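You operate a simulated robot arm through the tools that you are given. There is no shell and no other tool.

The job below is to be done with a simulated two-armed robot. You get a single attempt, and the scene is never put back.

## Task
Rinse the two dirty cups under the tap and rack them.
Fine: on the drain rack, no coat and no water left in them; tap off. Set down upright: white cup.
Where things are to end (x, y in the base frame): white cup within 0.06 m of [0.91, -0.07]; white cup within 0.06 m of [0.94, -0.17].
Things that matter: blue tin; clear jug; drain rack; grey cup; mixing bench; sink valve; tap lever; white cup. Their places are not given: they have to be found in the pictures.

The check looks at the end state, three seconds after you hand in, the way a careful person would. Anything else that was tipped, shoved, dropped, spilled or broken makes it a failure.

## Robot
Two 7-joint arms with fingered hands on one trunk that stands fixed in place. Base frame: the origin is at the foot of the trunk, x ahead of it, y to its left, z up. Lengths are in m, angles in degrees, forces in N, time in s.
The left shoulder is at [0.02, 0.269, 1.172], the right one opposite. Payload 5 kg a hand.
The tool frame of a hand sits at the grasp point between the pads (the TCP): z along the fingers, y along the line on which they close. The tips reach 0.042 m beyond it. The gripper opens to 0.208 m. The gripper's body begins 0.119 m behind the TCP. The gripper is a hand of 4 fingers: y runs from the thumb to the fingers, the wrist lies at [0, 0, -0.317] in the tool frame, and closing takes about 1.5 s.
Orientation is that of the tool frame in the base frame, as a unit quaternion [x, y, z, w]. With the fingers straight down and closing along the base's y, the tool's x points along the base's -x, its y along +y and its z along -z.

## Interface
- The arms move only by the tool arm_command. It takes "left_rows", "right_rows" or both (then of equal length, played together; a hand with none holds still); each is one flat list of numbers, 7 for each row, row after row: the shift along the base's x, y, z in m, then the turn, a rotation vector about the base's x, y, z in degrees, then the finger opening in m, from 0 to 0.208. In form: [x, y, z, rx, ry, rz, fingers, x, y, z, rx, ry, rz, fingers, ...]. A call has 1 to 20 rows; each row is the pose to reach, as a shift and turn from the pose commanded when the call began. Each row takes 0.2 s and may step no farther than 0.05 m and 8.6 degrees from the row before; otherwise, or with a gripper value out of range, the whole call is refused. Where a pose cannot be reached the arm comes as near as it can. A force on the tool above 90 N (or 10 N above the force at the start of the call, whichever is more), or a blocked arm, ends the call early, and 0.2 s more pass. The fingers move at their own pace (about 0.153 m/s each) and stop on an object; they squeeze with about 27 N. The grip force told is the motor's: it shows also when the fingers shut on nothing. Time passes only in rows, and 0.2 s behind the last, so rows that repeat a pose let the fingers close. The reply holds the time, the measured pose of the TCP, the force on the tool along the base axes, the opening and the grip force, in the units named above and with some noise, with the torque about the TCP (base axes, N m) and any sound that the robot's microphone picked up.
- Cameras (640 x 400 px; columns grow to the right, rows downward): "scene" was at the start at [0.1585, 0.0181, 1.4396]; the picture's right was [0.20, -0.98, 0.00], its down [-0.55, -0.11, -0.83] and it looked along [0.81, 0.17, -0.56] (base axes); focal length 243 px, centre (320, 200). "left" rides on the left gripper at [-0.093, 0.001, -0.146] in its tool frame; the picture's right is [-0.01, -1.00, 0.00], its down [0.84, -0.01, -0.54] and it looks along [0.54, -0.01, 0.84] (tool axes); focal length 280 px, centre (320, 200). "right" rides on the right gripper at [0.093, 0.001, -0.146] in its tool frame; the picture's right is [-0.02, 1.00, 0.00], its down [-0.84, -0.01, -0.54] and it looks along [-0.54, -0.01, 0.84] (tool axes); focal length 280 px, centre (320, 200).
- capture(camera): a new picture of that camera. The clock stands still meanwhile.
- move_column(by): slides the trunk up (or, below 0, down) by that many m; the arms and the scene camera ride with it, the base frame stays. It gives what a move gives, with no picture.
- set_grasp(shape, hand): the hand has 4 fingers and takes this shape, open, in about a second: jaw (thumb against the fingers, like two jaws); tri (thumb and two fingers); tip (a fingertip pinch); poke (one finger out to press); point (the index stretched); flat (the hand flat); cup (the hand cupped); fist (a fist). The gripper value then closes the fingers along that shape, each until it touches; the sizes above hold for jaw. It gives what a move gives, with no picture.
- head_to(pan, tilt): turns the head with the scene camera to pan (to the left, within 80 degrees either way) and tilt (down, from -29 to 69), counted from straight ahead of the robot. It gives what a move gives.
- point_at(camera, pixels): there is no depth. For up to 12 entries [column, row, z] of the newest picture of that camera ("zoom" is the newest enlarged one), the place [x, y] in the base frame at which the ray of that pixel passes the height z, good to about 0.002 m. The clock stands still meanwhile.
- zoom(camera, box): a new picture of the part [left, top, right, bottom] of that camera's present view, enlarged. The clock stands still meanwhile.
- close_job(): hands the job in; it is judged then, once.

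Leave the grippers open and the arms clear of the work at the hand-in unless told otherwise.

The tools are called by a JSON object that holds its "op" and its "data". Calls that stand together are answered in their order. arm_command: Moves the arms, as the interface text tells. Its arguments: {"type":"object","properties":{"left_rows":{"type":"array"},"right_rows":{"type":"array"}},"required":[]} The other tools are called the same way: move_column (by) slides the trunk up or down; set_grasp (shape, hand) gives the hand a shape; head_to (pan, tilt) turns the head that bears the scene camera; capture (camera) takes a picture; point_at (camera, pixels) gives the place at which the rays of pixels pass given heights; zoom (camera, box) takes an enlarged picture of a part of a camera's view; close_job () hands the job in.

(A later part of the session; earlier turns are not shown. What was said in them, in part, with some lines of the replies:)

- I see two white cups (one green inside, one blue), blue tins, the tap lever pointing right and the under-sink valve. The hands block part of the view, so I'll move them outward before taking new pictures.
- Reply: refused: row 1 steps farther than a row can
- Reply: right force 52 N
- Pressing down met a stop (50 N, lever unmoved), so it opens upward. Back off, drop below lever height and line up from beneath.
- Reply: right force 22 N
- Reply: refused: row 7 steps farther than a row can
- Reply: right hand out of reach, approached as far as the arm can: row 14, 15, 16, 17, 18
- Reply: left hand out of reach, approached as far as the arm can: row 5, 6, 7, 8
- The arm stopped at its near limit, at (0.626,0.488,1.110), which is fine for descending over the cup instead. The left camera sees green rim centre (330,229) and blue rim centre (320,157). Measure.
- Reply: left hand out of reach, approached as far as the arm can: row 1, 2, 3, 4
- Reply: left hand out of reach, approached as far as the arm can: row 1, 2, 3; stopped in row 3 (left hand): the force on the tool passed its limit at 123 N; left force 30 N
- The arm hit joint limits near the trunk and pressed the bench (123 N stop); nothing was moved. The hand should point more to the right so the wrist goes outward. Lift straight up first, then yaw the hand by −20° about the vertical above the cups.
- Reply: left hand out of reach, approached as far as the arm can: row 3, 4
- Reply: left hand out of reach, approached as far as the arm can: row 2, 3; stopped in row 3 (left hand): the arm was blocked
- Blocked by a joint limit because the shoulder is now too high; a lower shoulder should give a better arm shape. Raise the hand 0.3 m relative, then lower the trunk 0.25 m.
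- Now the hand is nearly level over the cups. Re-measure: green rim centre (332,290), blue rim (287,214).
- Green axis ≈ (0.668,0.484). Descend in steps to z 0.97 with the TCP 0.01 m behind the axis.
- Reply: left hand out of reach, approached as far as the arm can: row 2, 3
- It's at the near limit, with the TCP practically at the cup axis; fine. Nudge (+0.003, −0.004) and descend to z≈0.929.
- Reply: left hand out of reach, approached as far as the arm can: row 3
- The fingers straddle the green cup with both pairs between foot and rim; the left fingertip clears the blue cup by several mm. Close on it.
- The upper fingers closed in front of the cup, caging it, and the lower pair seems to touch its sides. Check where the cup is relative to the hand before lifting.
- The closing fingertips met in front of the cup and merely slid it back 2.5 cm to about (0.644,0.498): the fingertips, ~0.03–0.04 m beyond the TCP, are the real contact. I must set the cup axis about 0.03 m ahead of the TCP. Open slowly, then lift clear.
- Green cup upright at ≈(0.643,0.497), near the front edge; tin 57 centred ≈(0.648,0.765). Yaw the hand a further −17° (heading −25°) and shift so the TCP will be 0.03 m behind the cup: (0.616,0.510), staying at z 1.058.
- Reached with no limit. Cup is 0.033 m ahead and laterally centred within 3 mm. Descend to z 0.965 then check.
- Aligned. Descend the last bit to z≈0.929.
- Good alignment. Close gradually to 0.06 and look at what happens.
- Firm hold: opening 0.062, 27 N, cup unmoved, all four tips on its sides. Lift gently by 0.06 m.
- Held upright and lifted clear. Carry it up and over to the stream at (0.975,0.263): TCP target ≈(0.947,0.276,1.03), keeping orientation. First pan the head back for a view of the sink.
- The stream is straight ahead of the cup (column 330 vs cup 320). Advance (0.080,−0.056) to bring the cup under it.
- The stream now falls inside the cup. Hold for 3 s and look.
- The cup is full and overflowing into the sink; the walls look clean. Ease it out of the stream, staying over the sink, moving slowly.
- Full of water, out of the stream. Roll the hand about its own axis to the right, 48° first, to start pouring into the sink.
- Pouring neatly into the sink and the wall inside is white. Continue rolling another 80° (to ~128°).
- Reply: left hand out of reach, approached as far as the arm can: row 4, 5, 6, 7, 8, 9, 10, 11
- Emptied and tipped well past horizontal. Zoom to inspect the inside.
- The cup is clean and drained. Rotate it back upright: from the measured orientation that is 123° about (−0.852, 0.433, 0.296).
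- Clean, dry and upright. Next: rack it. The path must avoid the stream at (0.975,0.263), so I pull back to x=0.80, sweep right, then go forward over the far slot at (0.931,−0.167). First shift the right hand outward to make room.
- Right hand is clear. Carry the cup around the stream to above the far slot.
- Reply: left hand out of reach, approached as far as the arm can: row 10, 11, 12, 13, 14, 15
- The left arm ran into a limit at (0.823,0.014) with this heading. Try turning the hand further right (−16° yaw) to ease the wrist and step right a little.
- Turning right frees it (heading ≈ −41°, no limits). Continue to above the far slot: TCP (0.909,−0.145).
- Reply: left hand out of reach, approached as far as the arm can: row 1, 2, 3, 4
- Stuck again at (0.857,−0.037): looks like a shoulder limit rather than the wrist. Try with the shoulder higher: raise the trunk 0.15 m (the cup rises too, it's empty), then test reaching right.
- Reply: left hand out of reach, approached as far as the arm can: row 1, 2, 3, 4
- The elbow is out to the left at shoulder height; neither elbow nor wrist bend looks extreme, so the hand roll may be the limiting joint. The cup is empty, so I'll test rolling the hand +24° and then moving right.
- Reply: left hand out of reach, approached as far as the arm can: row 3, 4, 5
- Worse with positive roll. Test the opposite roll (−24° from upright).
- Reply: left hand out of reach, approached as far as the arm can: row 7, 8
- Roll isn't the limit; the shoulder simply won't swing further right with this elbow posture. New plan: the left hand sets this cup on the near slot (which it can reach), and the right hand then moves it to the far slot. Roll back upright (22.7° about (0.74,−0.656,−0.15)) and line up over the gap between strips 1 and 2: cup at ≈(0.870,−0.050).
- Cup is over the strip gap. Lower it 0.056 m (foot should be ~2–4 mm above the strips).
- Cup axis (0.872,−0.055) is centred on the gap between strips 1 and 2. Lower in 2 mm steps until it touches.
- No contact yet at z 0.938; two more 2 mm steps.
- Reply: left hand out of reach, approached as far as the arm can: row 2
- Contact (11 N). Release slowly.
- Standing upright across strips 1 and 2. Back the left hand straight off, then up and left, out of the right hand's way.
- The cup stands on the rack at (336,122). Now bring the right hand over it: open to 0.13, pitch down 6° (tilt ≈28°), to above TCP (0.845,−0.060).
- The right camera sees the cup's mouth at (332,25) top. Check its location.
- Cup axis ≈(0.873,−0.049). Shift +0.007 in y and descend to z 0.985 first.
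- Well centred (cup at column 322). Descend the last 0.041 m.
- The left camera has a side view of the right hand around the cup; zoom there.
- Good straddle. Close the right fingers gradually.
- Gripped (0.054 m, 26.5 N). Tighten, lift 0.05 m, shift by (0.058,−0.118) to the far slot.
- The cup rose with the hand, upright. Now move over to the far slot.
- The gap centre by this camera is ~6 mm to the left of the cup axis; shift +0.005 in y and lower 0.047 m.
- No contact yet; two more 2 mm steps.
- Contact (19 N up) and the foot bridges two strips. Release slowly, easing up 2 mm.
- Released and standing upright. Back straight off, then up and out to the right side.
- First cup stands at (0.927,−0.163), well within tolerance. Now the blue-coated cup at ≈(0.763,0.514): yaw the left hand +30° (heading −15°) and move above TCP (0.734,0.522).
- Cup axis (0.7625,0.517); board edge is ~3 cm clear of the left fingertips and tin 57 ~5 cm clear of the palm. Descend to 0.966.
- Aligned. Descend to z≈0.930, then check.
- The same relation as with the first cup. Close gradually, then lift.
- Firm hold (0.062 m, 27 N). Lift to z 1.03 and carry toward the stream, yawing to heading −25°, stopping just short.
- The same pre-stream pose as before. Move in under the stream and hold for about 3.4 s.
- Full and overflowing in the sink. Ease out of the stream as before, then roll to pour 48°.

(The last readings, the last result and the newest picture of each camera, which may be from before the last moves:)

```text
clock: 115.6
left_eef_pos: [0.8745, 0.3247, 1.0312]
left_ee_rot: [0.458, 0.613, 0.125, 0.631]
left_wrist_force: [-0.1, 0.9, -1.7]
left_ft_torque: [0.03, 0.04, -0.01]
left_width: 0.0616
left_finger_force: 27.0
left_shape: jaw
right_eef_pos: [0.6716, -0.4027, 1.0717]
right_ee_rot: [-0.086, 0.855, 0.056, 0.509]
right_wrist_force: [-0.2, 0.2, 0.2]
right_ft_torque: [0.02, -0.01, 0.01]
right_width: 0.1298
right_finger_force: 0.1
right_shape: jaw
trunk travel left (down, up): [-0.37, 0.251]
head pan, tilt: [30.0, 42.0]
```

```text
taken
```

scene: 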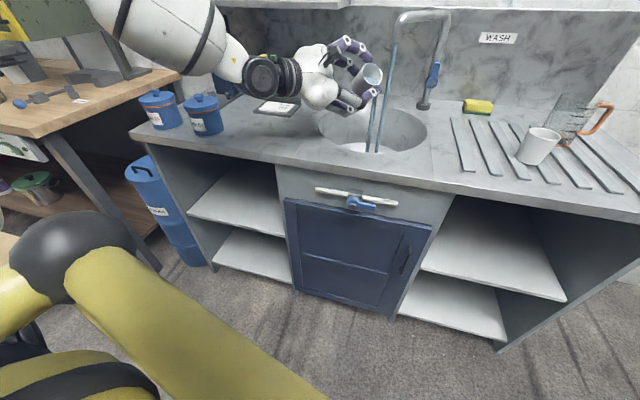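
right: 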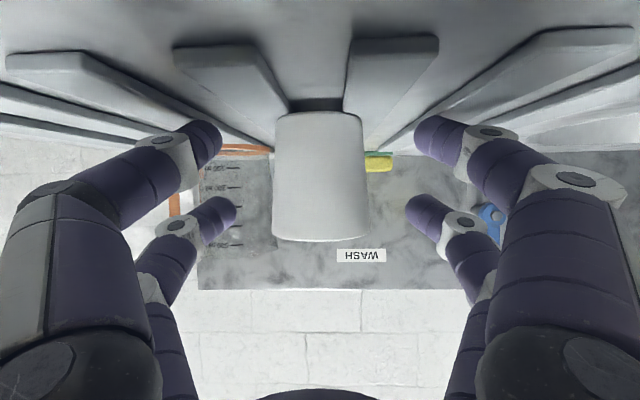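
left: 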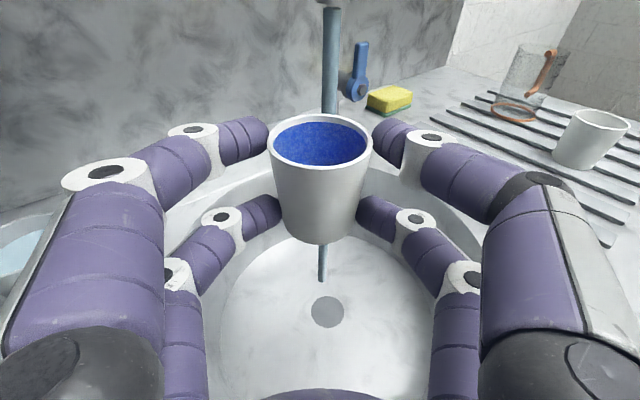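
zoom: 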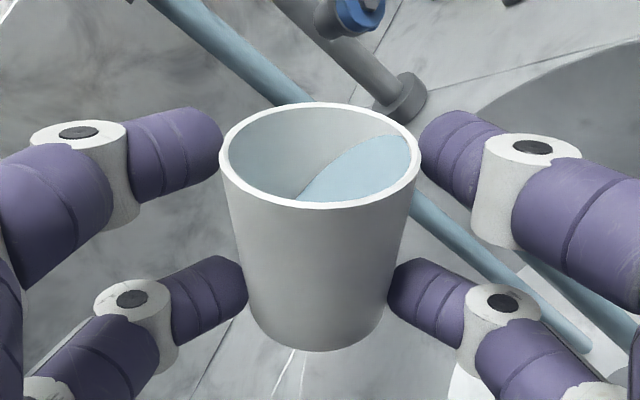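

The wall is clean white; it pours into the sink. Continue rolling.

{"op": "arm_command", "data": {"left_rows": [0, 0, 0, 7.144, -3.336, -1.344, 0.045, 0, 0, 0, 14.29, -6.67, -2.69, 0.045, 0, 0, 0, 21.43, -10.01, -4.03, 0.045, 0, 0, 0, 28.58, -13.34, -5.38, 0.045, 0, 0, 0, 35.72, -16.68, -6.72, 0.045, 0, 0, 0, 42.86, -20.02, -8.06, 0.045, 0, 0, 0, 50.01, -23.35, -9.41, 0.045, 0, 0, 0, 57.15, -26.69, -10.75, 0.045, 0, 0, 0, 64.3, -30.02, -12.1, 0.045, 0, 0, 0, 71.44, -33.36, -13.44, 0.045, 0, 0, 0, 71.44, -33.36, -13.44, 0.045, 0, 0, 0, 71.44, -33.36, -13.44, 0.045]}}

{"op": "capture", "data": {"camera": "left"}}

{"op": "zoom", "data": {"camera": "scene", "box": [300, 20, 440, 170]}}

```text
clock: 118.2
left_eef_pos: [0.8879, 0.328, 1.0169]
left_ee_rot: [0.803, 0.181, 0.379, 0.423]
left_wrist_force: [1.1, 2.0, -2.3]
left_ft_torque: [-0.24, -0.23, -0.21]
left_width: 0.0615
left_finger_force: 27.1
left_shape: jaw
left hand out of reach, approached as far as the arm can: row 4, 5, 6, 7, 8, 9, 10, 11, 12
right_eef_pos: [0.672, -0.4016, 1.0682]
right_ee_rot: [-0.085, 0.855, 0.056, 0.508]
right_wrist_force: [1.2, 1.1, -1.1]
right_ft_torque: [-0.04, 0.01, -0.07]
right_width: 0.1297
right_finger_force: 0.0
right_shape: jaw
trunk travel left (down, up): [-0.37, 0.251]
head pan, tilt: [30.0, 42.0]
```

```text
taken
```

left: 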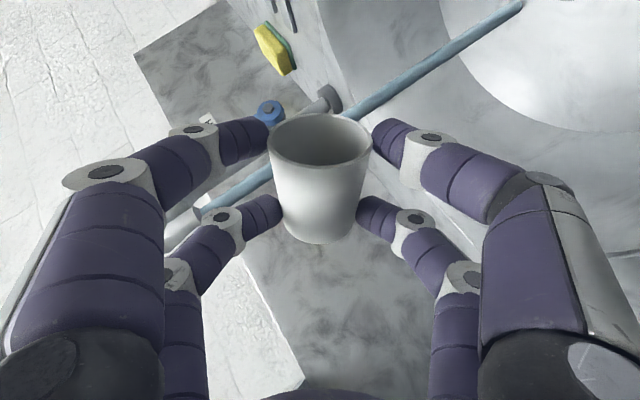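

```text
2.67 times, centred on (370, 95) of scene
```

zoom: 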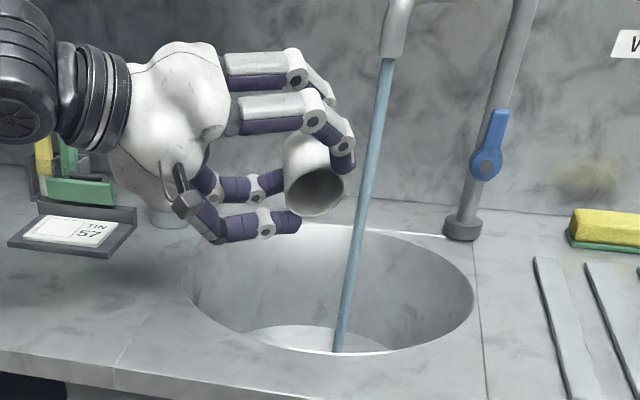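

Drained. Rotate back upright: 122.5° about (−0.848,0.434,0.306).

{"op": "arm_command", "data": {"left_rows": [-0.001, 0, 0.001, -6.92, 3.54, 2.493, 0.045, -0.002, 0, 0.002, -13.84, 7.08, 4.99, 0.045, -0.003, -0.001, 0.003, -20.76, 10.62, 7.48, 0.045, -0.004, -0.001, 0.004, -27.68, 14.16, 9.97, 0.045, -0.005, -0.001, 0.005, -34.6, 17.7, 12.47, 0.045, -0.006, -0.001, 0.006, -41.52, 21.24, 14.96, 0.045, -0.007, -0.002, 0.007, -48.44, 24.78, 17.45, 0.045, -0.008, -0.002, 0.008, -55.36, 28.32, 19.95, 0.045, -0.009, -0.002, 0.009, -62.28, 31.86, 22.44, 0.045, -0.01, -0.002, 0.01, -69.2, 35.4, 24.93, 0.045, -0.011, -0.003, 0.011, -76.12, 38.94, 27.43, 0.045, -0.012, -0.003, 0.012, -83.04, 42.48, 29.92, 0.045, -0.013, -0.003, 0.013, -89.96, 46.02, 32.41, 0.045, -0.013, -0.003, 0.014, -96.88, 49.56, 34.91, 0.045, -0.013, -0.003, 0.014, -103.8, 53.1, 37.4, 0.045]}}

{"op": "zoom", "data": {"camera": "left", "box": [220, 60, 420, 270]}}

```text
clock: 121.4
left_eef_pos: [0.8735, 0.3247, 1.0344]
left_ee_rot: [0.167, 0.745, -0.143, 0.63]
left_wrist_force: [-0.4, 0.4, -0.7]
left_ft_torque: [-0.03, 0.0, 0.01]
left_width: 0.0614
left_finger_force: 27.0
left_shape: jaw
right_eef_pos: [0.6704, -0.4031, 1.0698]
right_ee_rot: [-0.086, 0.854, 0.057, 0.509]
right_wrist_force: [-0.7, -0.1, -0.8]
right_ft_torque: [-0.01, -0.02, 0.02]
right_width: 0.1298
right_finger_force: 0.0
right_shape: jaw
trunk travel left (down, up): [-0.37, 0.251]
head pan, tilt: [30.0, 42.0]
```

```text
1.90 times, centred on (320, 165) of left
```

zoom: 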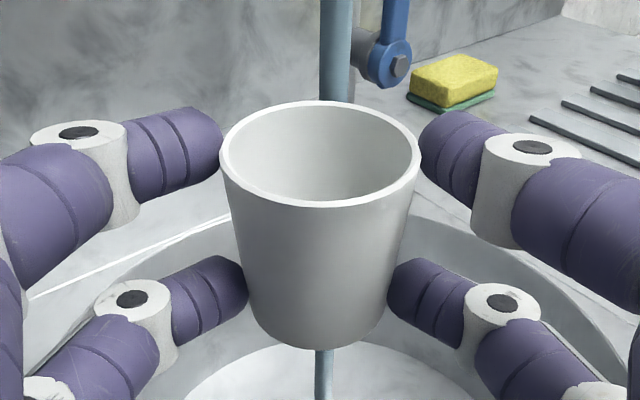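

Clean and empty. Carry it around the stream to above the near slot: TCP ≈(0.873,−0.021), yawing to heading −50°.

{"op": "arm_command", "data": {"left_rows": [-0.04, 0.003, 0, 0, 0, 0, 0.045, -0.075, 0.005, 0, 0, 0, 0, 0.045, -0.075, -0.038, 0, 0, 0, -4, 0.045, -0.075, -0.081, 0, 0, 0, -9, 0.045, -0.075, -0.124, 0, 0, 0, -14, 0.045, -0.075, -0.167, 0, 0, 0, -19, 0.045, -0.075, -0.21, 0, 0, 0, -25, 0.045, -0.075, -0.253, 0, 0, 0, -25, 0.045, -0.075, -0.296, 0, 0, 0, -25, 0.045, -0.04, -0.32, 0, 0, 0, -25, 0.045, -0.0005, -0.346, 0, 0, 0, -25, 0.045, -0.0005, -0.346, 0, 0, 0, -25, 0.045]}}

{"op": "head_to", "data": {"pan": 0, "tilt": 42}}

{"op": "capture", "data": {"camera": "left"}}

{"op": "capture", "data": {"camera": "scene"}}

```text
clock: 124.0
left_eef_pos: [0.8726, -0.0216, 1.0368]
left_ee_rot: [0.326, 0.691, -0.276, 0.584]
left_wrist_force: [1.1, -0.6, -0.5]
left_ft_torque: [-0.03, -0.02, -0.05]
left_width: 0.0614
left_finger_force: 26.8
left_shape: jaw
right_eef_pos: [0.6719, -0.403, 1.0708]
right_ee_rot: [-0.086, 0.854, 0.056, 0.51]
right_wrist_force: [0.2, -0.3, -0.1]
right_ft_torque: [-0.01, 0.01, 0.03]
right_width: 0.1296
right_finger_force: 0.1
right_shape: jaw
trunk travel left (down, up): [-0.37, 0.251]
head pan, tilt: [30.0, 42.0]
```

```text
clock: 124.9
left_eef_pos: [0.8713, -0.0206, 1.0369]
left_ee_rot: [0.325, 0.691, -0.274, 0.584]
left_wrist_force: [0.2, -0.5, 0.1]
left_ft_torque: [0.01, 0.02, -0.03]
left_width: 0.0616
left_finger_force: 27.2
left_shape: jaw
right_eef_pos: [0.6714, -0.4036, 1.0722]
right_ee_rot: [-0.085, 0.854, 0.056, 0.51]
right_wrist_force: [0.6, 0.4, -0.4]
right_ft_torque: [0.01, 0.03, 0.01]
right_width: 0.1298
right_finger_force: 0.0
right_shape: jaw
trunk travel left (down, up): [-0.37, 0.251]
head pan, tilt: [0.0, 42.0]
```

```text
taken
```

left: 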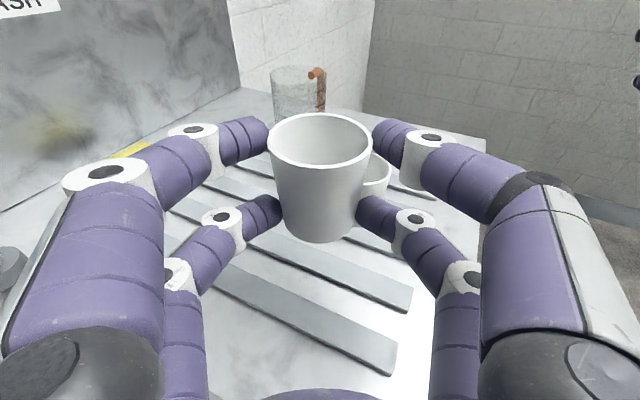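

```text
taken
```

scene: 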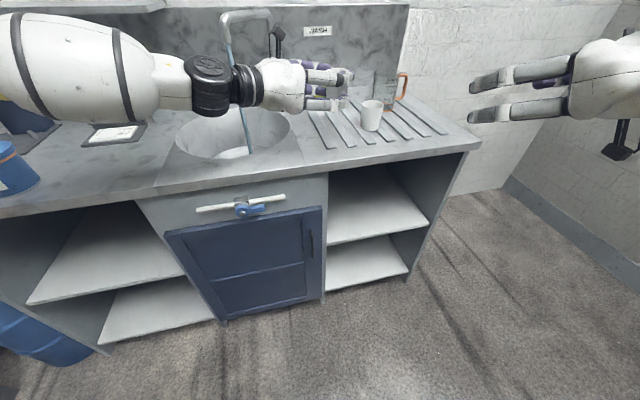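

Reached cleanly. Lower to z≈0.945.

{"op": "arm_command", "data": {"left_rows": [0.001, 0, -0.03, 0, 0, 0, 0.045, 0.001, 0, -0.06, 0, 0, 0, 0.045, 0.001, 0, -0.08, 0, 0, 0, 0.045, 0.001, 0, -0.092, 0, 0, 0, 0.045, 0.001, 0, -0.092, 0, 0, 0, 0.045]}}

{"op": "capture", "data": {"camera": "left"}}

{"op": "zoom", "data": {"camera": "scene", "box": [240, 60, 440, 180]}}

```text
clock: 126.1
left_eef_pos: [0.8737, -0.0192, 0.9425]
left_ee_rot: [0.325, 0.691, -0.274, 0.584]
left_wrist_force: [-0.7, -0.1, -1.0]
left_ft_torque: [-0.02, -0.03, 0.0]
left_width: 0.0614
left_finger_force: 27.1
left_shape: jaw
right_eef_pos: [0.6706, -0.4034, 1.0711]
right_ee_rot: [-0.086, 0.854, 0.057, 0.51]
right_wrist_force: [1.1, 0.1, -0.5]
right_ft_torque: [0.02, 0.01, 0.0]
right_width: 0.1298
right_finger_force: 0.1
right_shape: jaw
trunk travel left (down, up): [-0.37, 0.251]
head pan, tilt: [0.0, 42.0]
```

```text
taken
```

left: 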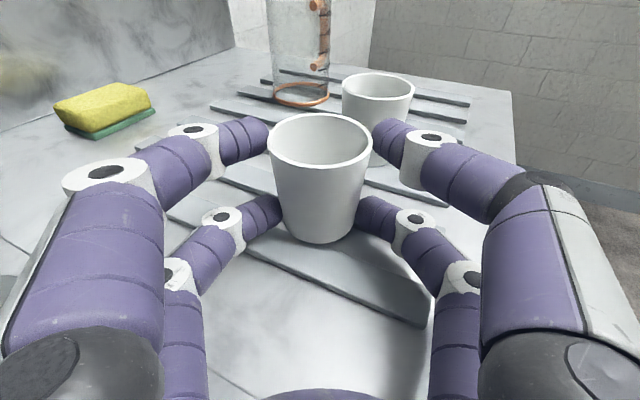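

```text
3.20 times, centred on (340, 120) of scene
```

zoom: 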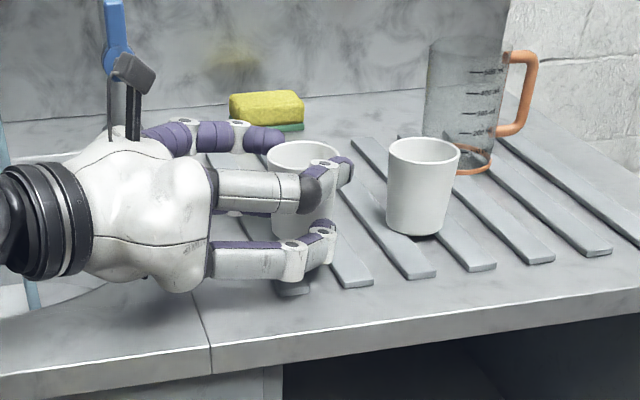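

Check the cup's position over the strips.

{"op": "point_at", "data": {"camera": "left", "pixels": [[320, 140, 0.966], [267, 142, 0.966], [374, 140, 0.966], [320, 244, 0.881], [427, 322, 0.876], [420, 285, 0.876]]}}

{"op": "point_at", "data": {"camera": "scene", "pixels": [[334.5, 109, 0.966], [372, 107, 0.961]]}}

```text
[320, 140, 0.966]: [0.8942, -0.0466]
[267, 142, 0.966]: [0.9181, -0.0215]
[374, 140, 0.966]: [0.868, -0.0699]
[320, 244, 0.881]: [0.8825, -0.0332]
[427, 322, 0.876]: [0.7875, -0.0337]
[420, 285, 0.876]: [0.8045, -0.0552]
```

```text
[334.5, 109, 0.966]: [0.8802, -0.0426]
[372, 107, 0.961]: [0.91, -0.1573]
```

Cup axis (0.894,−0.046), on the gap between strips 1 and 2. Lower by 2 mm steps.

{"op": "arm_command", "data": {"left_rows": [0, 0, -0.002, 0, 0, 0, 0.045, 0, 0, -0.004, 0, 0, 0, 0.045]}}

{"op": "arm_command", "data": {"left_rows": [0, 0, -0.002, 0, 0, 0, 0.045, 0, 0, -0.0035, 0, 0, 0, 0.045]}}

```text
clock: 126.7
left_eef_pos: [0.8756, -0.0191, 0.9373]
left_ee_rot: [0.324, 0.691, -0.274, 0.584]
left_wrist_force: [-0.7, -0.6, -0.3]
left_ft_torque: [0.0, 0.04, 0.01]
left_width: 0.0614
left_finger_force: 26.7
left_shape: jaw
right_eef_pos: [0.6708, -0.4029, 1.0699]
right_ee_rot: [-0.086, 0.855, 0.057, 0.508]
right_wrist_force: [-0.3, -0.2, -0.7]
right_ft_torque: [0.03, 0.0, 0.01]
right_width: 0.1298
right_finger_force: 0.0
right_shape: jaw
trunk travel left (down, up): [-0.37, 0.251]
head pan, tilt: [0.0, 42.0]
```

```text
clock: 127.3
left_eef_pos: [0.8737, -0.02, 0.9369]
left_ee_rot: [0.326, 0.69, -0.275, 0.585]
left_wrist_force: [2.5, -2.2, 10.7]
left_ft_torque: [-0.16, -0.12, 0.0]
left_width: 0.0613
left_finger_force: 27.1
left_shape: jaw
right_eef_pos: [0.671, -0.4032, 1.07]
right_ee_rot: [-0.086, 0.854, 0.056, 0.509]
right_wrist_force: [0.5, -1.3, 0.3]
right_ft_torque: [0.0, -0.03, 0.01]
right_width: 0.1299
right_finger_force: 0.0
right_shape: jaw
trunk travel left (down, up): [-0.37, 0.251]
head pan, tilt: [0.0, 42.0]
```

Contact (11 N). Release slowly.

{"op": "arm_command", "data": {"left_rows": [0, 0, 0.001, 0, 0, 0, 0.055, 0, 0, 0.002, 0, 0, 0, 0.066, 0, 0, 0.002, 0, 0, 0, 0.08, 0, 0, 0.002, 0, 0, 0, 0.1, 0, 0, 0.002, 0, 0, 0, 0.12, 0, 0, 0.002, 0, 0, 0, 0.12]}}

{"op": "capture", "data": {"camera": "left"}}

```text
clock: 128.7
left_eef_pos: [0.8744, -0.0205, 0.9376]
left_ee_rot: [0.325, 0.691, -0.275, 0.583]
left_wrist_force: [0.6, 0.3, 0.0]
left_ft_torque: [-0.01, -0.02, -0.04]
left_width: 0.1194
left_finger_force: 0.2
left_shape: jaw
right_eef_pos: [0.6716, -0.4028, 1.0698]
right_ee_rot: [-0.087, 0.854, 0.057, 0.51]
right_wrist_force: [0.0, 0.0, 0.1]
right_ft_torque: [0.03, 0.02, 0.04]
right_width: 0.1298
right_finger_force: 0.1
right_shape: jaw
trunk travel left (down, up): [-0.37, 0.251]
head pan, tilt: [0.0, 42.0]
```

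```text
taken
```

left: 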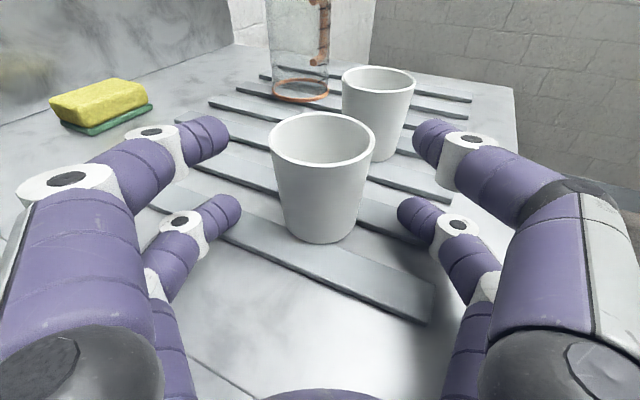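

Upright, both cups on the rack. Retreat the left hand straight back, then up and left.

{"op": "arm_command", "data": {"left_rows": [-0.02, 0.023, 0, 0, 0, 0, 0.12, -0.045, 0.055, 0.003, 0, 0, 0, 0.12, -0.07, 0.088, 0.01, 0, 0, 0, 0.12, -0.09, 0.12, 0.035, 0, 0, 0, 0.12, -0.11, 0.15, 0.065, 0, 0, 0, 0.12, -0.125, 0.19, 0.085, 0, 0, 0, 0.12, -0.14, 0.235, 0.09, 0, 0, 0, 0.12, -0.155, 0.28, 0.1, 0, 0, 0, 0.12, -0.175, 0.32, 0.11, 0, 0, 0, 0.12]}}

{"op": "capture", "data": {"camera": "scene"}}

{"op": "zoom", "data": {"camera": "scene", "box": [290, 60, 450, 180]}}

```text
clock: 130.7
left_eef_pos: [0.6994, 0.298, 1.0495]
left_ee_rot: [0.327, 0.691, -0.275, 0.584]
left_wrist_force: [1.0, -1.6, 0.7]
left_ft_torque: [0.2, 0.1, 0.24]
left_width: 0.1196
left_finger_force: 0.1
left_shape: jaw
right_eef_pos: [0.6714, -0.4059, 1.0702]
right_ee_rot: [-0.085, 0.854, 0.057, 0.51]
right_wrist_force: [-1.1, -2.3, -0.3]
right_ft_torque: [0.19, -0.13, 0.28]
right_width: 0.1301
right_finger_force: 0.0
right_shape: jaw
trunk travel left (down, up): [-0.37, 0.251]
head pan, tilt: [0.0, 42.0]
```

```text
taken
```

scene: 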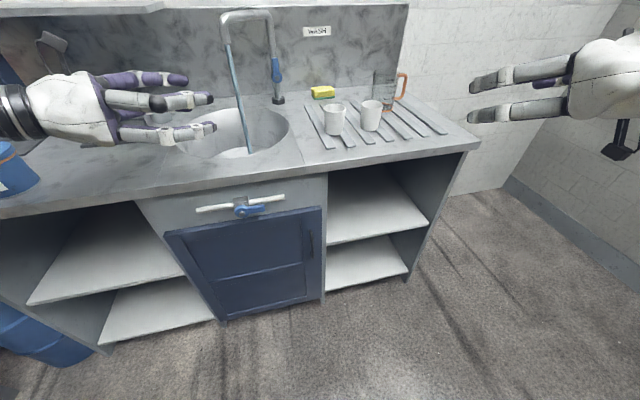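

```text
3.33 times, centred on (370, 120) of scene
```

zoom: 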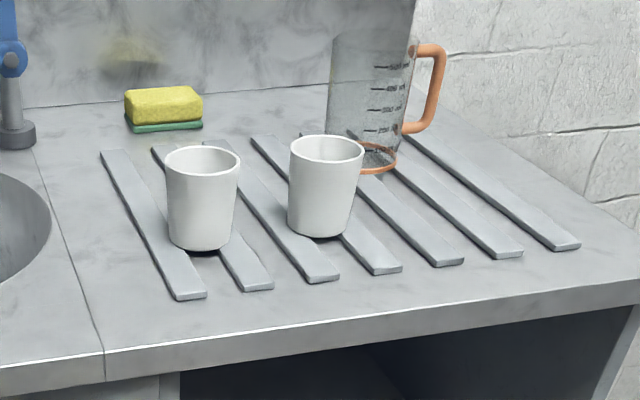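

Both cups are racked and upright. Last: close the tap. The lever is upright and must be pushed to the right and down, from its left side, with the right hand's closed fingertips. I'll raise the trunk 0.13 m for reach, then close the right fingers, yaw the hand +18° (heading ≈30°) so the palm stays clear of the stream.

{"op": "move_column", "data": {"by": 0.13}}

{"op": "arm_command", "data": {"right_rows": [0, 0.04, 0, 0, 0, 3, 0.08, 0, 0.08, 0, 0, 0, 6, 0.04, 0, 0.12, 0, 0, 0, 9, 0, 0, 0.16, 0, 0, 0, 12, 0, 0, 0.2, 0, 0, 0, 15, 0, 0, 0.24, 0, 0, 0, 18, 0, 0, 0.28, 0, 0, 0, 18.6, 0, 0, 0.32, 0, 0, 0, 18.6, 0, 0, 0.35, 0, 0, 0, 18.6, 0]}}

{"op": "capture", "data": {"camera": "scene"}}

```text
clock: 132.3
left_eef_pos: [0.6999, 0.3001, 1.1758]
left_ee_rot: [0.325, 0.691, -0.275, 0.584]
left_wrist_force: [-0.3, 0.1, -0.2]
left_ft_torque: [-0.04, -0.04, -0.03]
left_width: 0.1196
left_finger_force: 0.0
left_shape: jaw
right_eef_pos: [0.6712, -0.4008, 1.1998]
right_ee_rot: [-0.085, 0.855, 0.056, 0.509]
right_wrist_force: [0.6, -0.7, -0.6]
right_ft_torque: [0.0, 0.0, -0.04]
right_width: 0.1299
right_finger_force: 0.0
right_shape: jaw
trunk travel left (down, up): [-0.5, 0.121]
head pan, tilt: [0.0, 42.0]
```

```text
clock: 134.3
left_eef_pos: [0.6988, 0.2992, 1.1771]
left_ee_rot: [0.325, 0.691, -0.276, 0.584]
left_wrist_force: [-0.1, 0.7, 0.0]
left_ft_torque: [-0.08, -0.02, -0.04]
left_width: 0.1197
left_finger_force: 0.1
left_shape: jaw
right_eef_pos: [0.6717, -0.0533, 1.2027]
right_ee_rot: [-0.221, 0.83, 0.137, 0.494]
right_wrist_force: [-0.2, 0.6, -0.7]
right_ft_torque: [-0.03, -0.01, 0.0]
right_width: 0.0
right_finger_force: 27.0
right_shape: jaw
trunk travel left (down, up): [-0.5, 0.121]
head pan, tilt: [0.0, 42.0]
```

```text
taken
```

scene: 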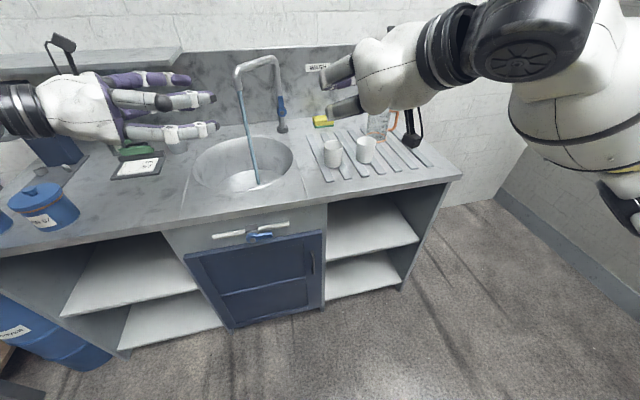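

Heading ≈30°. Pitch up 23° (tilt ≈5°) and go forward to (0.95,0.11,1.12), while the left hand moves further left.

{"op": "arm_command", "data": {"right_rows": [0.0348, 0.0204, -0.0104, 3.83, -6.63, 0, 0, 0.0695, 0.0408, -0.0208, 7.67, -13.27, 0, 0, 0.1043, 0.0611, -0.0311, 11.5, -19.9, 0, 0, 0.139, 0.0815, -0.0415, 11.5, -19.9, 0, 0, 0.1738, 0.1019, -0.0519, 11.5, -19.9, 0, 0, 0.2085, 0.1223, -0.0623, 11.5, -19.9, 0, 0, 0.2433, 0.1426, -0.0726, 11.5, -19.9, 0, 0, 0.278, 0.163, -0.083, 11.5, -19.9, 0, 0], "left_rows": [-0.003, 0.02, 0, 0, 0, 0, 0.12, -0.006, 0.04, 0, 0, 0, 0, 0.12, -0.009, 0.06, 0, 0, 0, 0, 0.12, -0.012, 0.08, 0, 0, 0, 0, 0.12, -0.015, 0.1, 0, 0, 0, 0, 0.12, -0.018, 0.12, 0, 0, 0, 0, 0.12, -0.021, 0.14, 0, 0, 0, 0, 0.12, -0.024, 0.16, 0, 0, 0, 0, 0.12]}}

{"op": "capture", "data": {"camera": "right"}}

{"op": "head_to", "data": {"pan": 12, "tilt": 36}}

{"op": "capture", "data": {"camera": "scene"}}

```text
clock: 136.1
left_eef_pos: [0.6754, 0.4604, 1.1753]
left_ee_rot: [0.324, 0.692, -0.275, 0.584]
left_wrist_force: [-0.3, -0.4, -1.5]
left_ft_torque: [-0.14, -0.09, -0.08]
left_width: 0.1196
left_finger_force: 0.0
left_shape: jaw
right_eef_pos: [0.9504, 0.1142, 1.1196]
right_ee_rot: [-0.192, 0.714, 0.179, 0.649]
right_wrist_force: [0.6, -0.4, 0.2]
right_ft_torque: [-0.03, 0.0, -0.08]
right_width: 0.0
right_finger_force: 27.3
right_shape: jaw
trunk travel left (down, up): [-0.5, 0.121]
head pan, tilt: [0.0, 42.0]
```

```text
taken
```

right: 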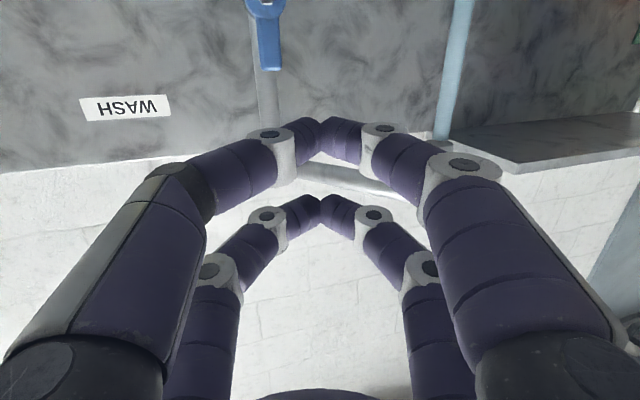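

```text
clock: 136.8
left_eef_pos: [0.6747, 0.4598, 1.1766]
left_ee_rot: [0.325, 0.691, -0.275, 0.584]
left_wrist_force: [-0.5, -0.6, 0.5]
left_ft_torque: [0.05, -0.03, -0.01]
left_width: 0.1198
left_finger_force: 0.0
left_shape: jaw
right_eef_pos: [0.9492, 0.1117, 1.1187]
right_ee_rot: [-0.192, 0.714, 0.179, 0.65]
right_wrist_force: [-0.1, -0.6, 0.3]
right_ft_torque: [-0.01, 0.0, -0.01]
right_width: 0.0
right_finger_force: 27.2
right_shape: jaw
trunk travel left (down, up): [-0.5, 0.121]
head pan, tilt: [12.0, 36.0]
```

```text
taken
```

scene: 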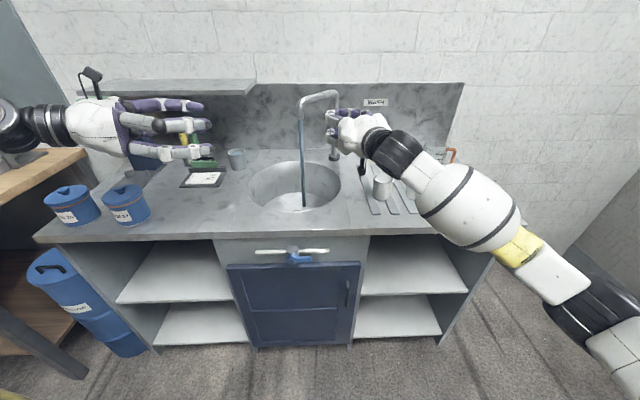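

The right camera (upside down) shows the lever at column 268, its tip at row 68; my fingertips at column 320 point left of it; the stream is at column 450. Check lever tip height.

{"op": "zoom", "data": {"camera": "right", "box": [200, 0, 400, 130]}}

{"op": "point_at", "data": {"camera": "right", "pixels": [[268, 70, 1.05], [268, 70, 1.06], [268, 70, 1.04], [265, 5, 0.99], [450, 80, 1.05]]}}

{"op": "zoom", "data": {"camera": "scene", "box": [270, 70, 420, 220]}}

```text
3.08 times, centred on (300, 65) of right
```

zoom: 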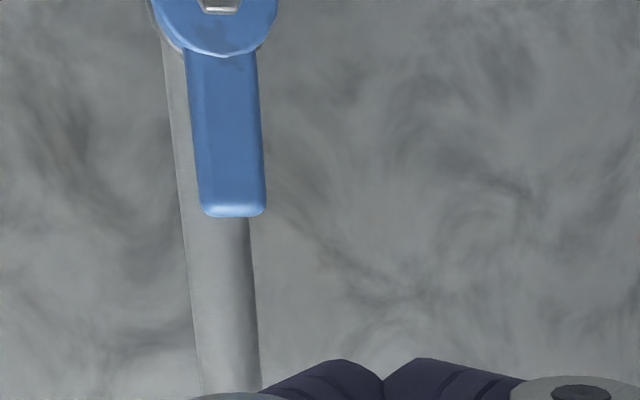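

```text
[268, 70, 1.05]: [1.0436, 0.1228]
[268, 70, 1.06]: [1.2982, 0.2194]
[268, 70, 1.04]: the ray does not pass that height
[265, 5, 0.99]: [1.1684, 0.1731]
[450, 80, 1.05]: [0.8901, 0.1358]
```

```text
2.67 times, centred on (345, 145) of scene
```

zoom: 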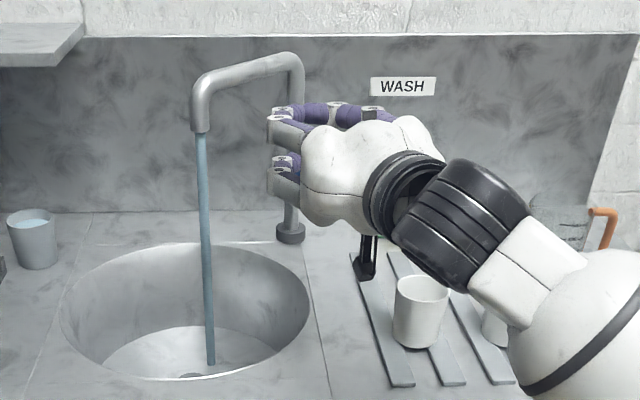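

Lever tip at z≈1.053, as expected. Advance to the left side of the lever: TCP (1.080,0.185,1.069), putting the lower fingertips 5 cm left of it.

{"op": "arm_command", "data": {"right_rows": [0.035, 0.023, -0.015, 0, 0, 0, 0, 0.0705, 0.046, -0.029, 0, 0, 0, 0, 0.1005, 0.06, -0.05, 0, 0, 0, 0, 0.1305, 0.073, -0.05, 0, 0, 0, 0, 0.1305, 0.073, -0.05, 0, 0, 0, 0]}}

{"op": "capture", "data": {"camera": "right"}}

{"op": "zoom", "data": {"camera": "scene", "box": [270, 70, 420, 220]}}

```text
clock: 138.0
left_eef_pos: [0.6749, 0.4594, 1.1763]
left_ee_rot: [0.325, 0.691, -0.275, 0.584]
left_wrist_force: [0.1, 1.3, -0.2]
left_ft_torque: [0.01, -0.06, 0.03]
left_width: 0.1196
left_finger_force: 0.0
left_shape: jaw
right_eef_pos: [1.0805, 0.1835, 1.0706]
right_ee_rot: [-0.192, 0.714, 0.179, 0.649]
right_wrist_force: [-1.7, 0.0, 0.8]
right_ft_torque: [0.02, 0.05, -0.02]
right_width: 0.0
right_finger_force: 27.4
right_shape: jaw
trunk travel left (down, up): [-0.5, 0.121]
head pan, tilt: [12.0, 36.0]
```

```text
taken
```

right: 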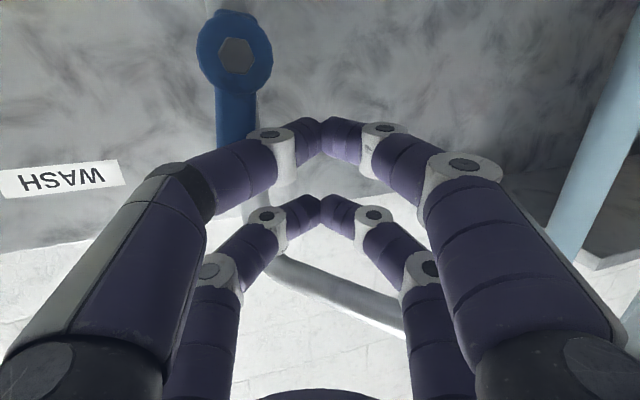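

```text
2.67 times, centred on (345, 145) of scene
```

zoom: 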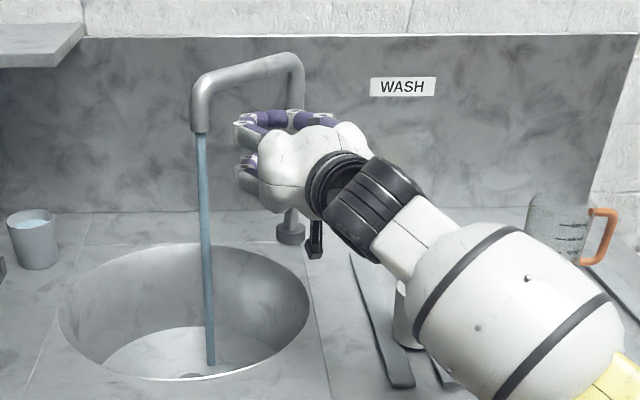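

The fingertips are left of the lever; clear of the stream. Push right along the first part of the arc.

{"op": "arm_command", "data": {"right_rows": [0.0036, -0.0146, 0, 0, 0, 0, 0, 0.0083, -0.034, 0.003, 0, 0, 0, 0, 0.013, -0.0534, 0.004, 0, 0, 0, 0, 0.0166, -0.068, 0, 0, 0, 0, 0]}}

{"op": "capture", "data": {"camera": "right"}}

{"op": "zoom", "data": {"camera": "scene", "box": [270, 70, 420, 220]}}

```text
clock: 139.0
left_eef_pos: [0.6751, 0.459, 1.1767]
left_ee_rot: [0.326, 0.691, -0.275, 0.583]
left_wrist_force: [-0.5, -1.0, -0.8]
left_ft_torque: [0.04, -0.01, 0.03]
left_width: 0.1197
left_finger_force: 0.0
left_shape: jaw
right_eef_pos: [1.0959, 0.1163, 1.0683]
right_ee_rot: [-0.193, 0.714, 0.18, 0.649]
right_wrist_force: [-0.5, -0.8, 0.7]
right_ft_torque: [0.02, -0.03, 0.0]
right_width: 0.0
right_finger_force: 27.0
right_shape: jaw
trunk travel left (down, up): [-0.5, 0.121]
head pan, tilt: [12.0, 36.0]
```

```text
taken
```

right: 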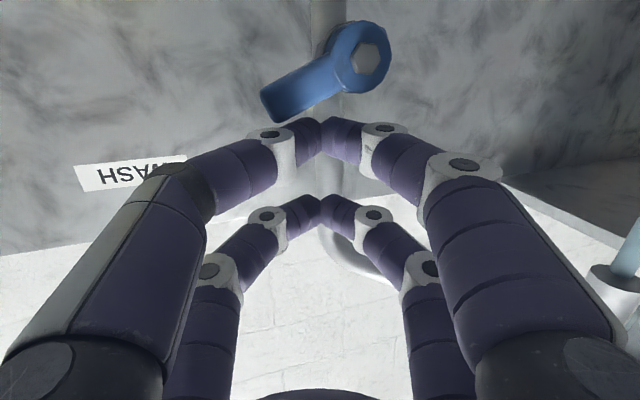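

```text
2.67 times, centred on (345, 145) of scene
```

zoom: 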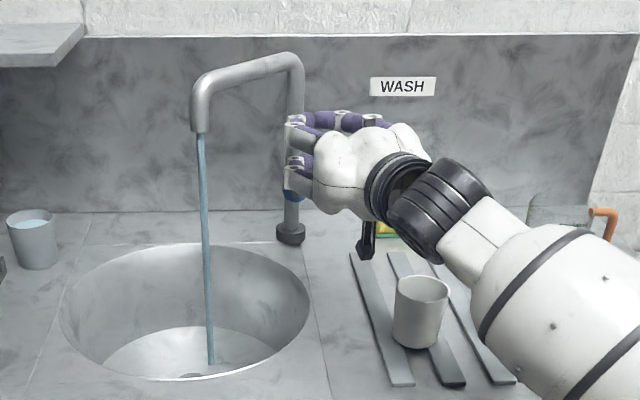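

The lever has swung about 60° and the lower fingertips are above it. Press down to the stop: final Δz ≈ −0.036.

{"op": "arm_command", "data": {"right_rows": [0.0036, -0.0146, -0.006, 0, 0, 0, 0, 0.0059, -0.0243, -0.014, 0, 0, 0, 0, 0.0066, -0.0272, -0.022, 0, 0, 0, 0, 0.0066, -0.0272, -0.029, 0, 0, 0, 0, 0.0066, -0.0272, -0.035, 0, 0, 0, 0]}}

{"op": "capture", "data": {"camera": "right"}}

{"op": "zoom", "data": {"camera": "scene", "box": [270, 70, 420, 220]}}

```text
clock: 140.2
left_eef_pos: [0.6733, 0.4591, 1.1789]
left_ee_rot: [0.326, 0.691, -0.275, 0.584]
left_wrist_force: [0.0, 0.3, -0.4]
left_ft_torque: [0.02, 0.0, -0.01]
left_width: 0.1198
left_finger_force: 0.0
left_shape: jaw
right_eef_pos: [1.1008, 0.0902, 1.041]
right_ee_rot: [-0.193, 0.71, 0.181, 0.653]
right_wrist_force: [6.9, -0.9, 33.7]
right_ft_torque: [0.65, -0.92, -0.16]
right_width: 0.0
right_finger_force: 26.4
right_shape: jaw
trunk travel left (down, up): [-0.5, 0.121]
head pan, tilt: [12.0, 36.0]
```

```text
taken
```

right: 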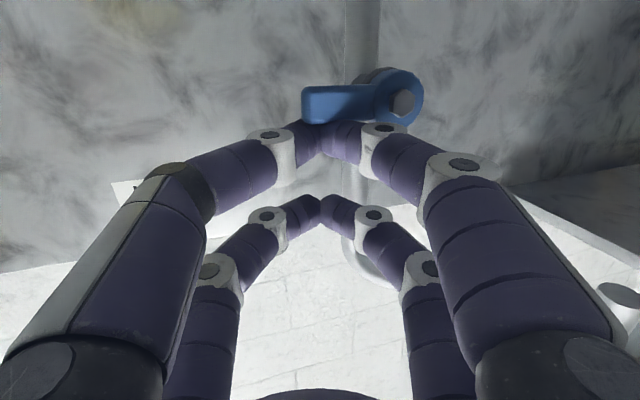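

```text
2.67 times, centred on (345, 145) of scene
```

zoom: 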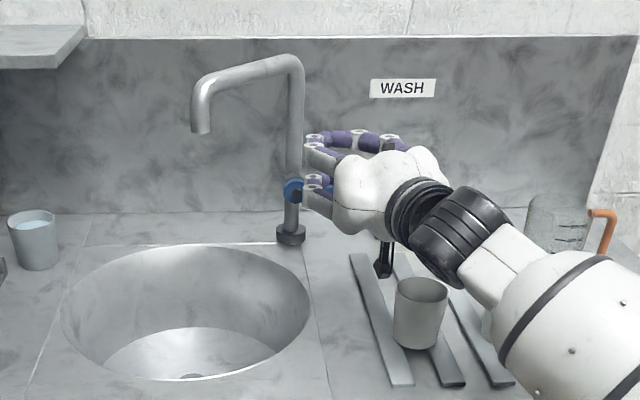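

The water has stopped; lever is horizontal at its stop (34 N). Lift off and withdraw the right hand up, back and out to its side, opening at the end.

{"op": "arm_command", "data": {"right_rows": [0, 0, 0.03, 0, 0, 0, 0, -0.02, -0.012, 0.065, 0, 0, 0, 0, -0.055, -0.032, 0.09, 0, 0, 0, 0, -0.093, -0.054, 0.105, 0, 0, 0, 0, -0.132, -0.076, 0.115, 0, 0, 0, 0, -0.171, -0.098, 0.12, 0, 0, 0, 0, -0.21, -0.12, 0.125, 0, 0, 0, 0, -0.249, -0.142, 0.13, 0, 0, 0, 0, -0.288, -0.165, 0.135, 0, 0, 0, 0, -0.325, -0.19, 0.14, 0, 0, 0, 0, -0.36, -0.22, 0.145, 0, 0, 0, 0, -0.39, -0.255, 0.15, 0, 0, 0, 0, -0.41, -0.295, 0.155, 0, 0, 0, 0.04, -0.42, -0.338, 0.16, 0, 0, 0, 0.08, -0.425, -0.382, 0.16, 0, 0, 0, 0.12, -0.43, -0.425, 0.165, 0, 0, 0, 0.16, -0.43, -0.465, 0.165, 0, 0, 0, 0.2]}}

{"op": "capture", "data": {"camera": "scene"}}

{"op": "zoom", "data": {"camera": "scene", "box": [240, 70, 400, 230]}}

{"op": "zoom", "data": {"camera": "scene", "box": [350, 130, 480, 230]}}

```text
clock: 143.8
left_eef_pos: [0.6739, 0.4604, 1.1777]
left_ee_rot: [0.326, 0.692, -0.275, 0.583]
left_wrist_force: [-0.5, -0.7, -0.6]
left_ft_torque: [0.05, 0.0, 0.07]
left_width: 0.1197
left_finger_force: 0.0
left_shape: jaw
right_eef_pos: [0.6719, -0.3776, 1.1962]
right_ee_rot: [-0.193, 0.713, 0.18, 0.65]
right_wrist_force: [0.4, 0.9, -0.1]
right_ft_torque: [-0.02, 0.02, -0.02]
right_width: 0.2001
right_finger_force: 0.1
right_shape: jaw
trunk travel left (down, up): [-0.5, 0.121]
head pan, tilt: [12.0, 36.0]
```

```text
taken
```

scene: 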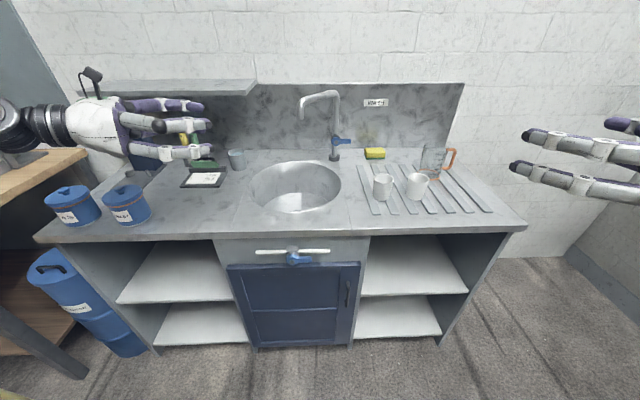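

```text
2.50 times, centred on (320, 150) of scene
```

zoom: 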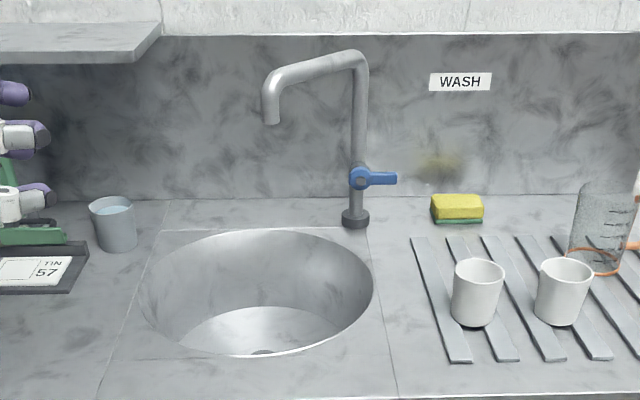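

```text
4.00 times, centred on (415, 180) of scene
```

zoom: 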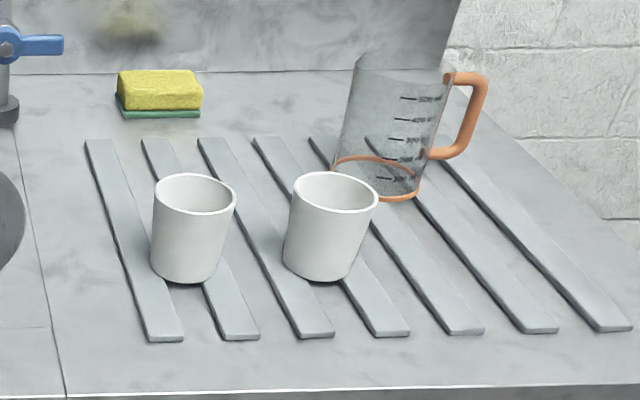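

Tap off, lever horizontal, no drip visible. To check the cups' insides better, raise the trunk 0.12 m and zoom from above.

{"op": "move_column", "data": {"by": 0.12}}

{"op": "head_to", "data": {"pan": -5, "tilt": 40}}

{"op": "capture", "data": {"camera": "scene"}}

{"op": "zoom", "data": {"camera": "scene", "box": [290, 140, 400, 230]}}

```text
clock: 145.3
left_eef_pos: [0.6747, 0.459, 1.2959]
left_ee_rot: [0.325, 0.691, -0.275, 0.584]
left_wrist_force: [0.2, -0.2, -0.5]
left_ft_torque: [-0.01, 0.01, -0.04]
left_width: 0.1198
left_finger_force: 0.1
left_shape: jaw
right_eef_pos: [0.6737, -0.3754, 1.3172]
right_ee_rot: [-0.193, 0.714, 0.18, 0.648]
right_wrist_force: [-0.8, 0.0, -0.2]
right_ft_torque: [0.0, 0.02, 0.02]
right_width: 0.2002
right_finger_force: 0.1
right_shape: jaw
trunk travel left (down, up): [-0.62, 0.001]
head pan, tilt: [12.0, 36.0]
```

```text
clock: 146.1
left_eef_pos: [0.6746, 0.4596, 1.297]
left_ee_rot: [0.325, 0.691, -0.275, 0.584]
left_wrist_force: [0.0, 0.3, 0.7]
left_ft_torque: [-0.04, 0.01, -0.02]
left_width: 0.1198
left_finger_force: 0.1
left_shape: jaw
right_eef_pos: [0.6744, -0.3751, 1.3173]
right_ee_rot: [-0.193, 0.714, 0.179, 0.649]
right_wrist_force: [0.5, 0.3, -0.4]
right_ft_torque: [0.0, -0.02, -0.05]
right_width: 0.1999
right_finger_force: 0.0
right_shape: jaw
trunk travel left (down, up): [-0.62, 0.001]
head pan, tilt: [-5.0, 40.0]
```

```text
taken
```

scene: 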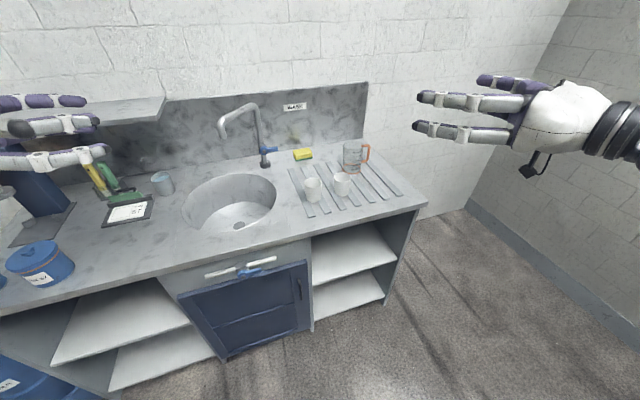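

```text
4.44 times, centred on (345, 185) of scene
```

zoom: 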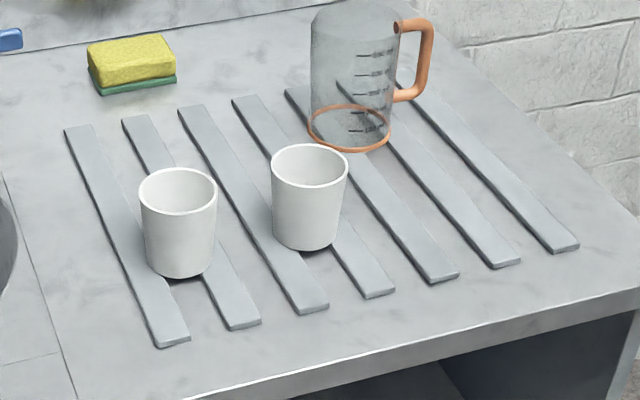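

{"op": "point_at", "data": {"camera": "zoom", "pixels": [[178, 192, 0.961], [310, 166, 0.961]]}}

{"op": "zoom", "data": {"camera": "scene", "box": [300, 165, 360, 205]}}

{"op": "zoom", "data": {"camera": "scene", "box": [200, 95, 300, 235]}}

```text
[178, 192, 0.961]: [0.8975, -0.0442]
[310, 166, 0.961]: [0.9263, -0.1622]
```

```text
10.00 times, centred on (330, 185) of scene
```

zoom: 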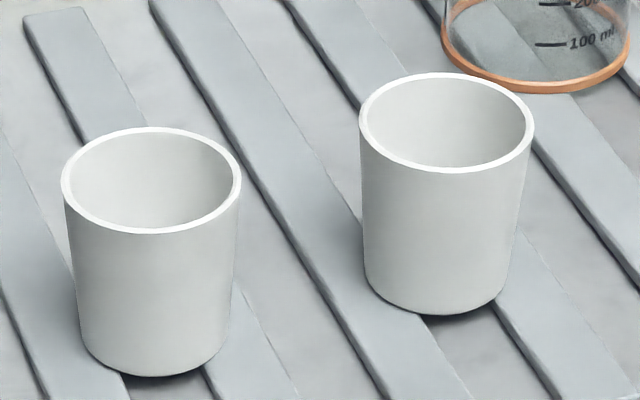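

```text
2.86 times, centred on (250, 165) of scene
```

zoom: 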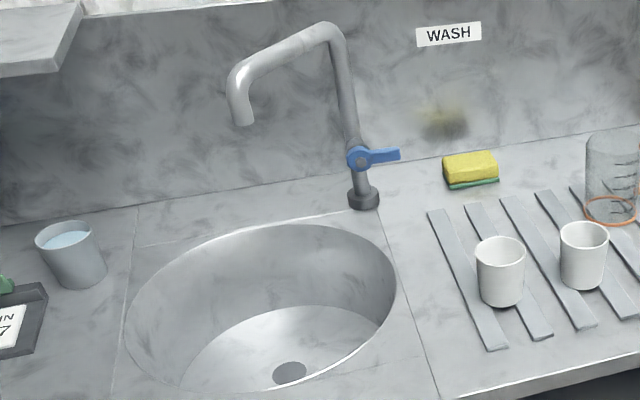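

Cups at (0.898,−0.044) and (0.926,−0.162): 0.029 and 0.016 m from their marks, white and empty inside. Tap dry. Open the left fingers fully and check the left side once more.

{"op": "arm_command", "data": {"left_rows": [0, 0, 0, 0, 0, 0, 0.16, 0, 0, 0, 0, 0, 0, 0.2, 0, 0, 0, 0, 0, 0, 0.208, 0, 0, 0, 0, 0, 0, 0.208], "right_rows": [0, 0, 0, 0, 0, 0, 0.208, 0, 0, 0, 0, 0, 0, 0.208, 0, 0, 0, 0, 0, 0, 0.208, 0, 0, 0, 0, 0, 0, 0.208]}}

{"op": "head_to", "data": {"pan": 35, "tilt": 42}}

{"op": "capture", "data": {"camera": "scene"}}

```text
clock: 147.1
left_eef_pos: [0.6751, 0.4597, 1.2972]
left_ee_rot: [0.325, 0.691, -0.275, 0.584]
left_wrist_force: [0.9, 0.3, 0.2]
left_ft_torque: [-0.03, 0.04, -0.03]
left_width: 0.2077
left_finger_force: 0.1
left_shape: jaw
right_eef_pos: [0.6735, -0.3748, 1.3178]
right_ee_rot: [-0.193, 0.714, 0.18, 0.648]
right_wrist_force: [0.2, 0.2, 0.0]
right_ft_torque: [-0.01, -0.03, 0.0]
right_width: 0.2077
right_finger_force: 0.2
right_shape: jaw
trunk travel left (down, up): [-0.62, 0.001]
head pan, tilt: [-5.0, 40.0]
```

```text
clock: 148.2
left_eef_pos: [0.6744, 0.4609, 1.2967]
left_ee_rot: [0.326, 0.691, -0.275, 0.584]
left_wrist_force: [0.7, 0.3, 0.5]
left_ft_torque: [0.01, -0.01, 0.0]
left_width: 0.2078
left_finger_force: 0.0
left_shape: jaw
right_eef_pos: [0.6739, -0.3747, 1.3175]
right_ee_rot: [-0.192, 0.714, 0.179, 0.649]
right_wrist_force: [0.4, -0.6, -0.2]
right_ft_torque: [0.04, -0.05, -0.03]
right_width: 0.208
right_finger_force: 0.1
right_shape: jaw
trunk travel left (down, up): [-0.62, 0.001]
head pan, tilt: [35.0, 42.0]
```

```text
taken
```

scene: 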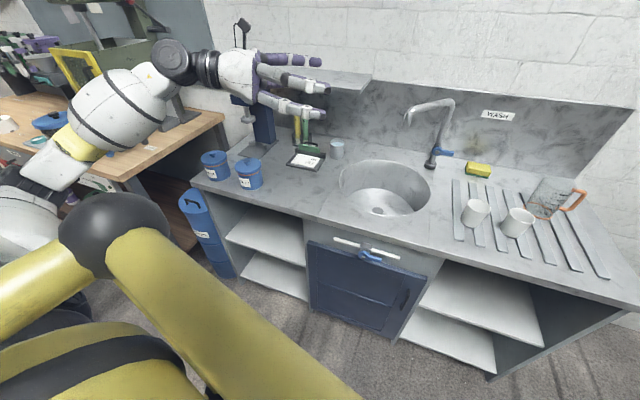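

Everything else (tins, board, grey cup, jug, sponge, valve) stands where it was, both hands are open and clear, and the tap is off. Handing in.

{"op": "close_job", "data": {}}

```text
The job is handed in.
```

I rinsed both white cups under the tap, tipped the water into the sink and set them upright on the drain rack. The tap is off. The job is handed in; no verdict has come back.

| Cup | Final position | Target | Distance off (limit 0.06 m) |
|---|---|---|---|
| First (was green) | (0.926, -0.162) | [0.94, -0.17] | about 0.016 m |
| Second (was blue) | (0.898, -0.044) | [0.91, -0.07] | about 0.029 m |

- **Cups:** In the last pictures the insides look white, with no coat or water. The camera angle did not show the cup floors fully, but both were tipped well past horizontal when I drained them.
- **Tap:** The lever is back against its closed stop and no water was running.
- **Other objects:** The tins, grey cup, jug, sponge, sign board and sink valve all look where they were.
- **Rough moments:** While lining up on the first cup, the left hand pressed the bench hard (a 123 N stop). A failed first grasp also slid the green cup about 2.5 cm on the bench before I picked it up. I saw nothing tipped or spilled.
- **Hand-over:** The left arm could not reach the far slot, so it set the first cup on the near slot and the right hand moved it over.

Both hands were open and clear of the bench at hand-in.
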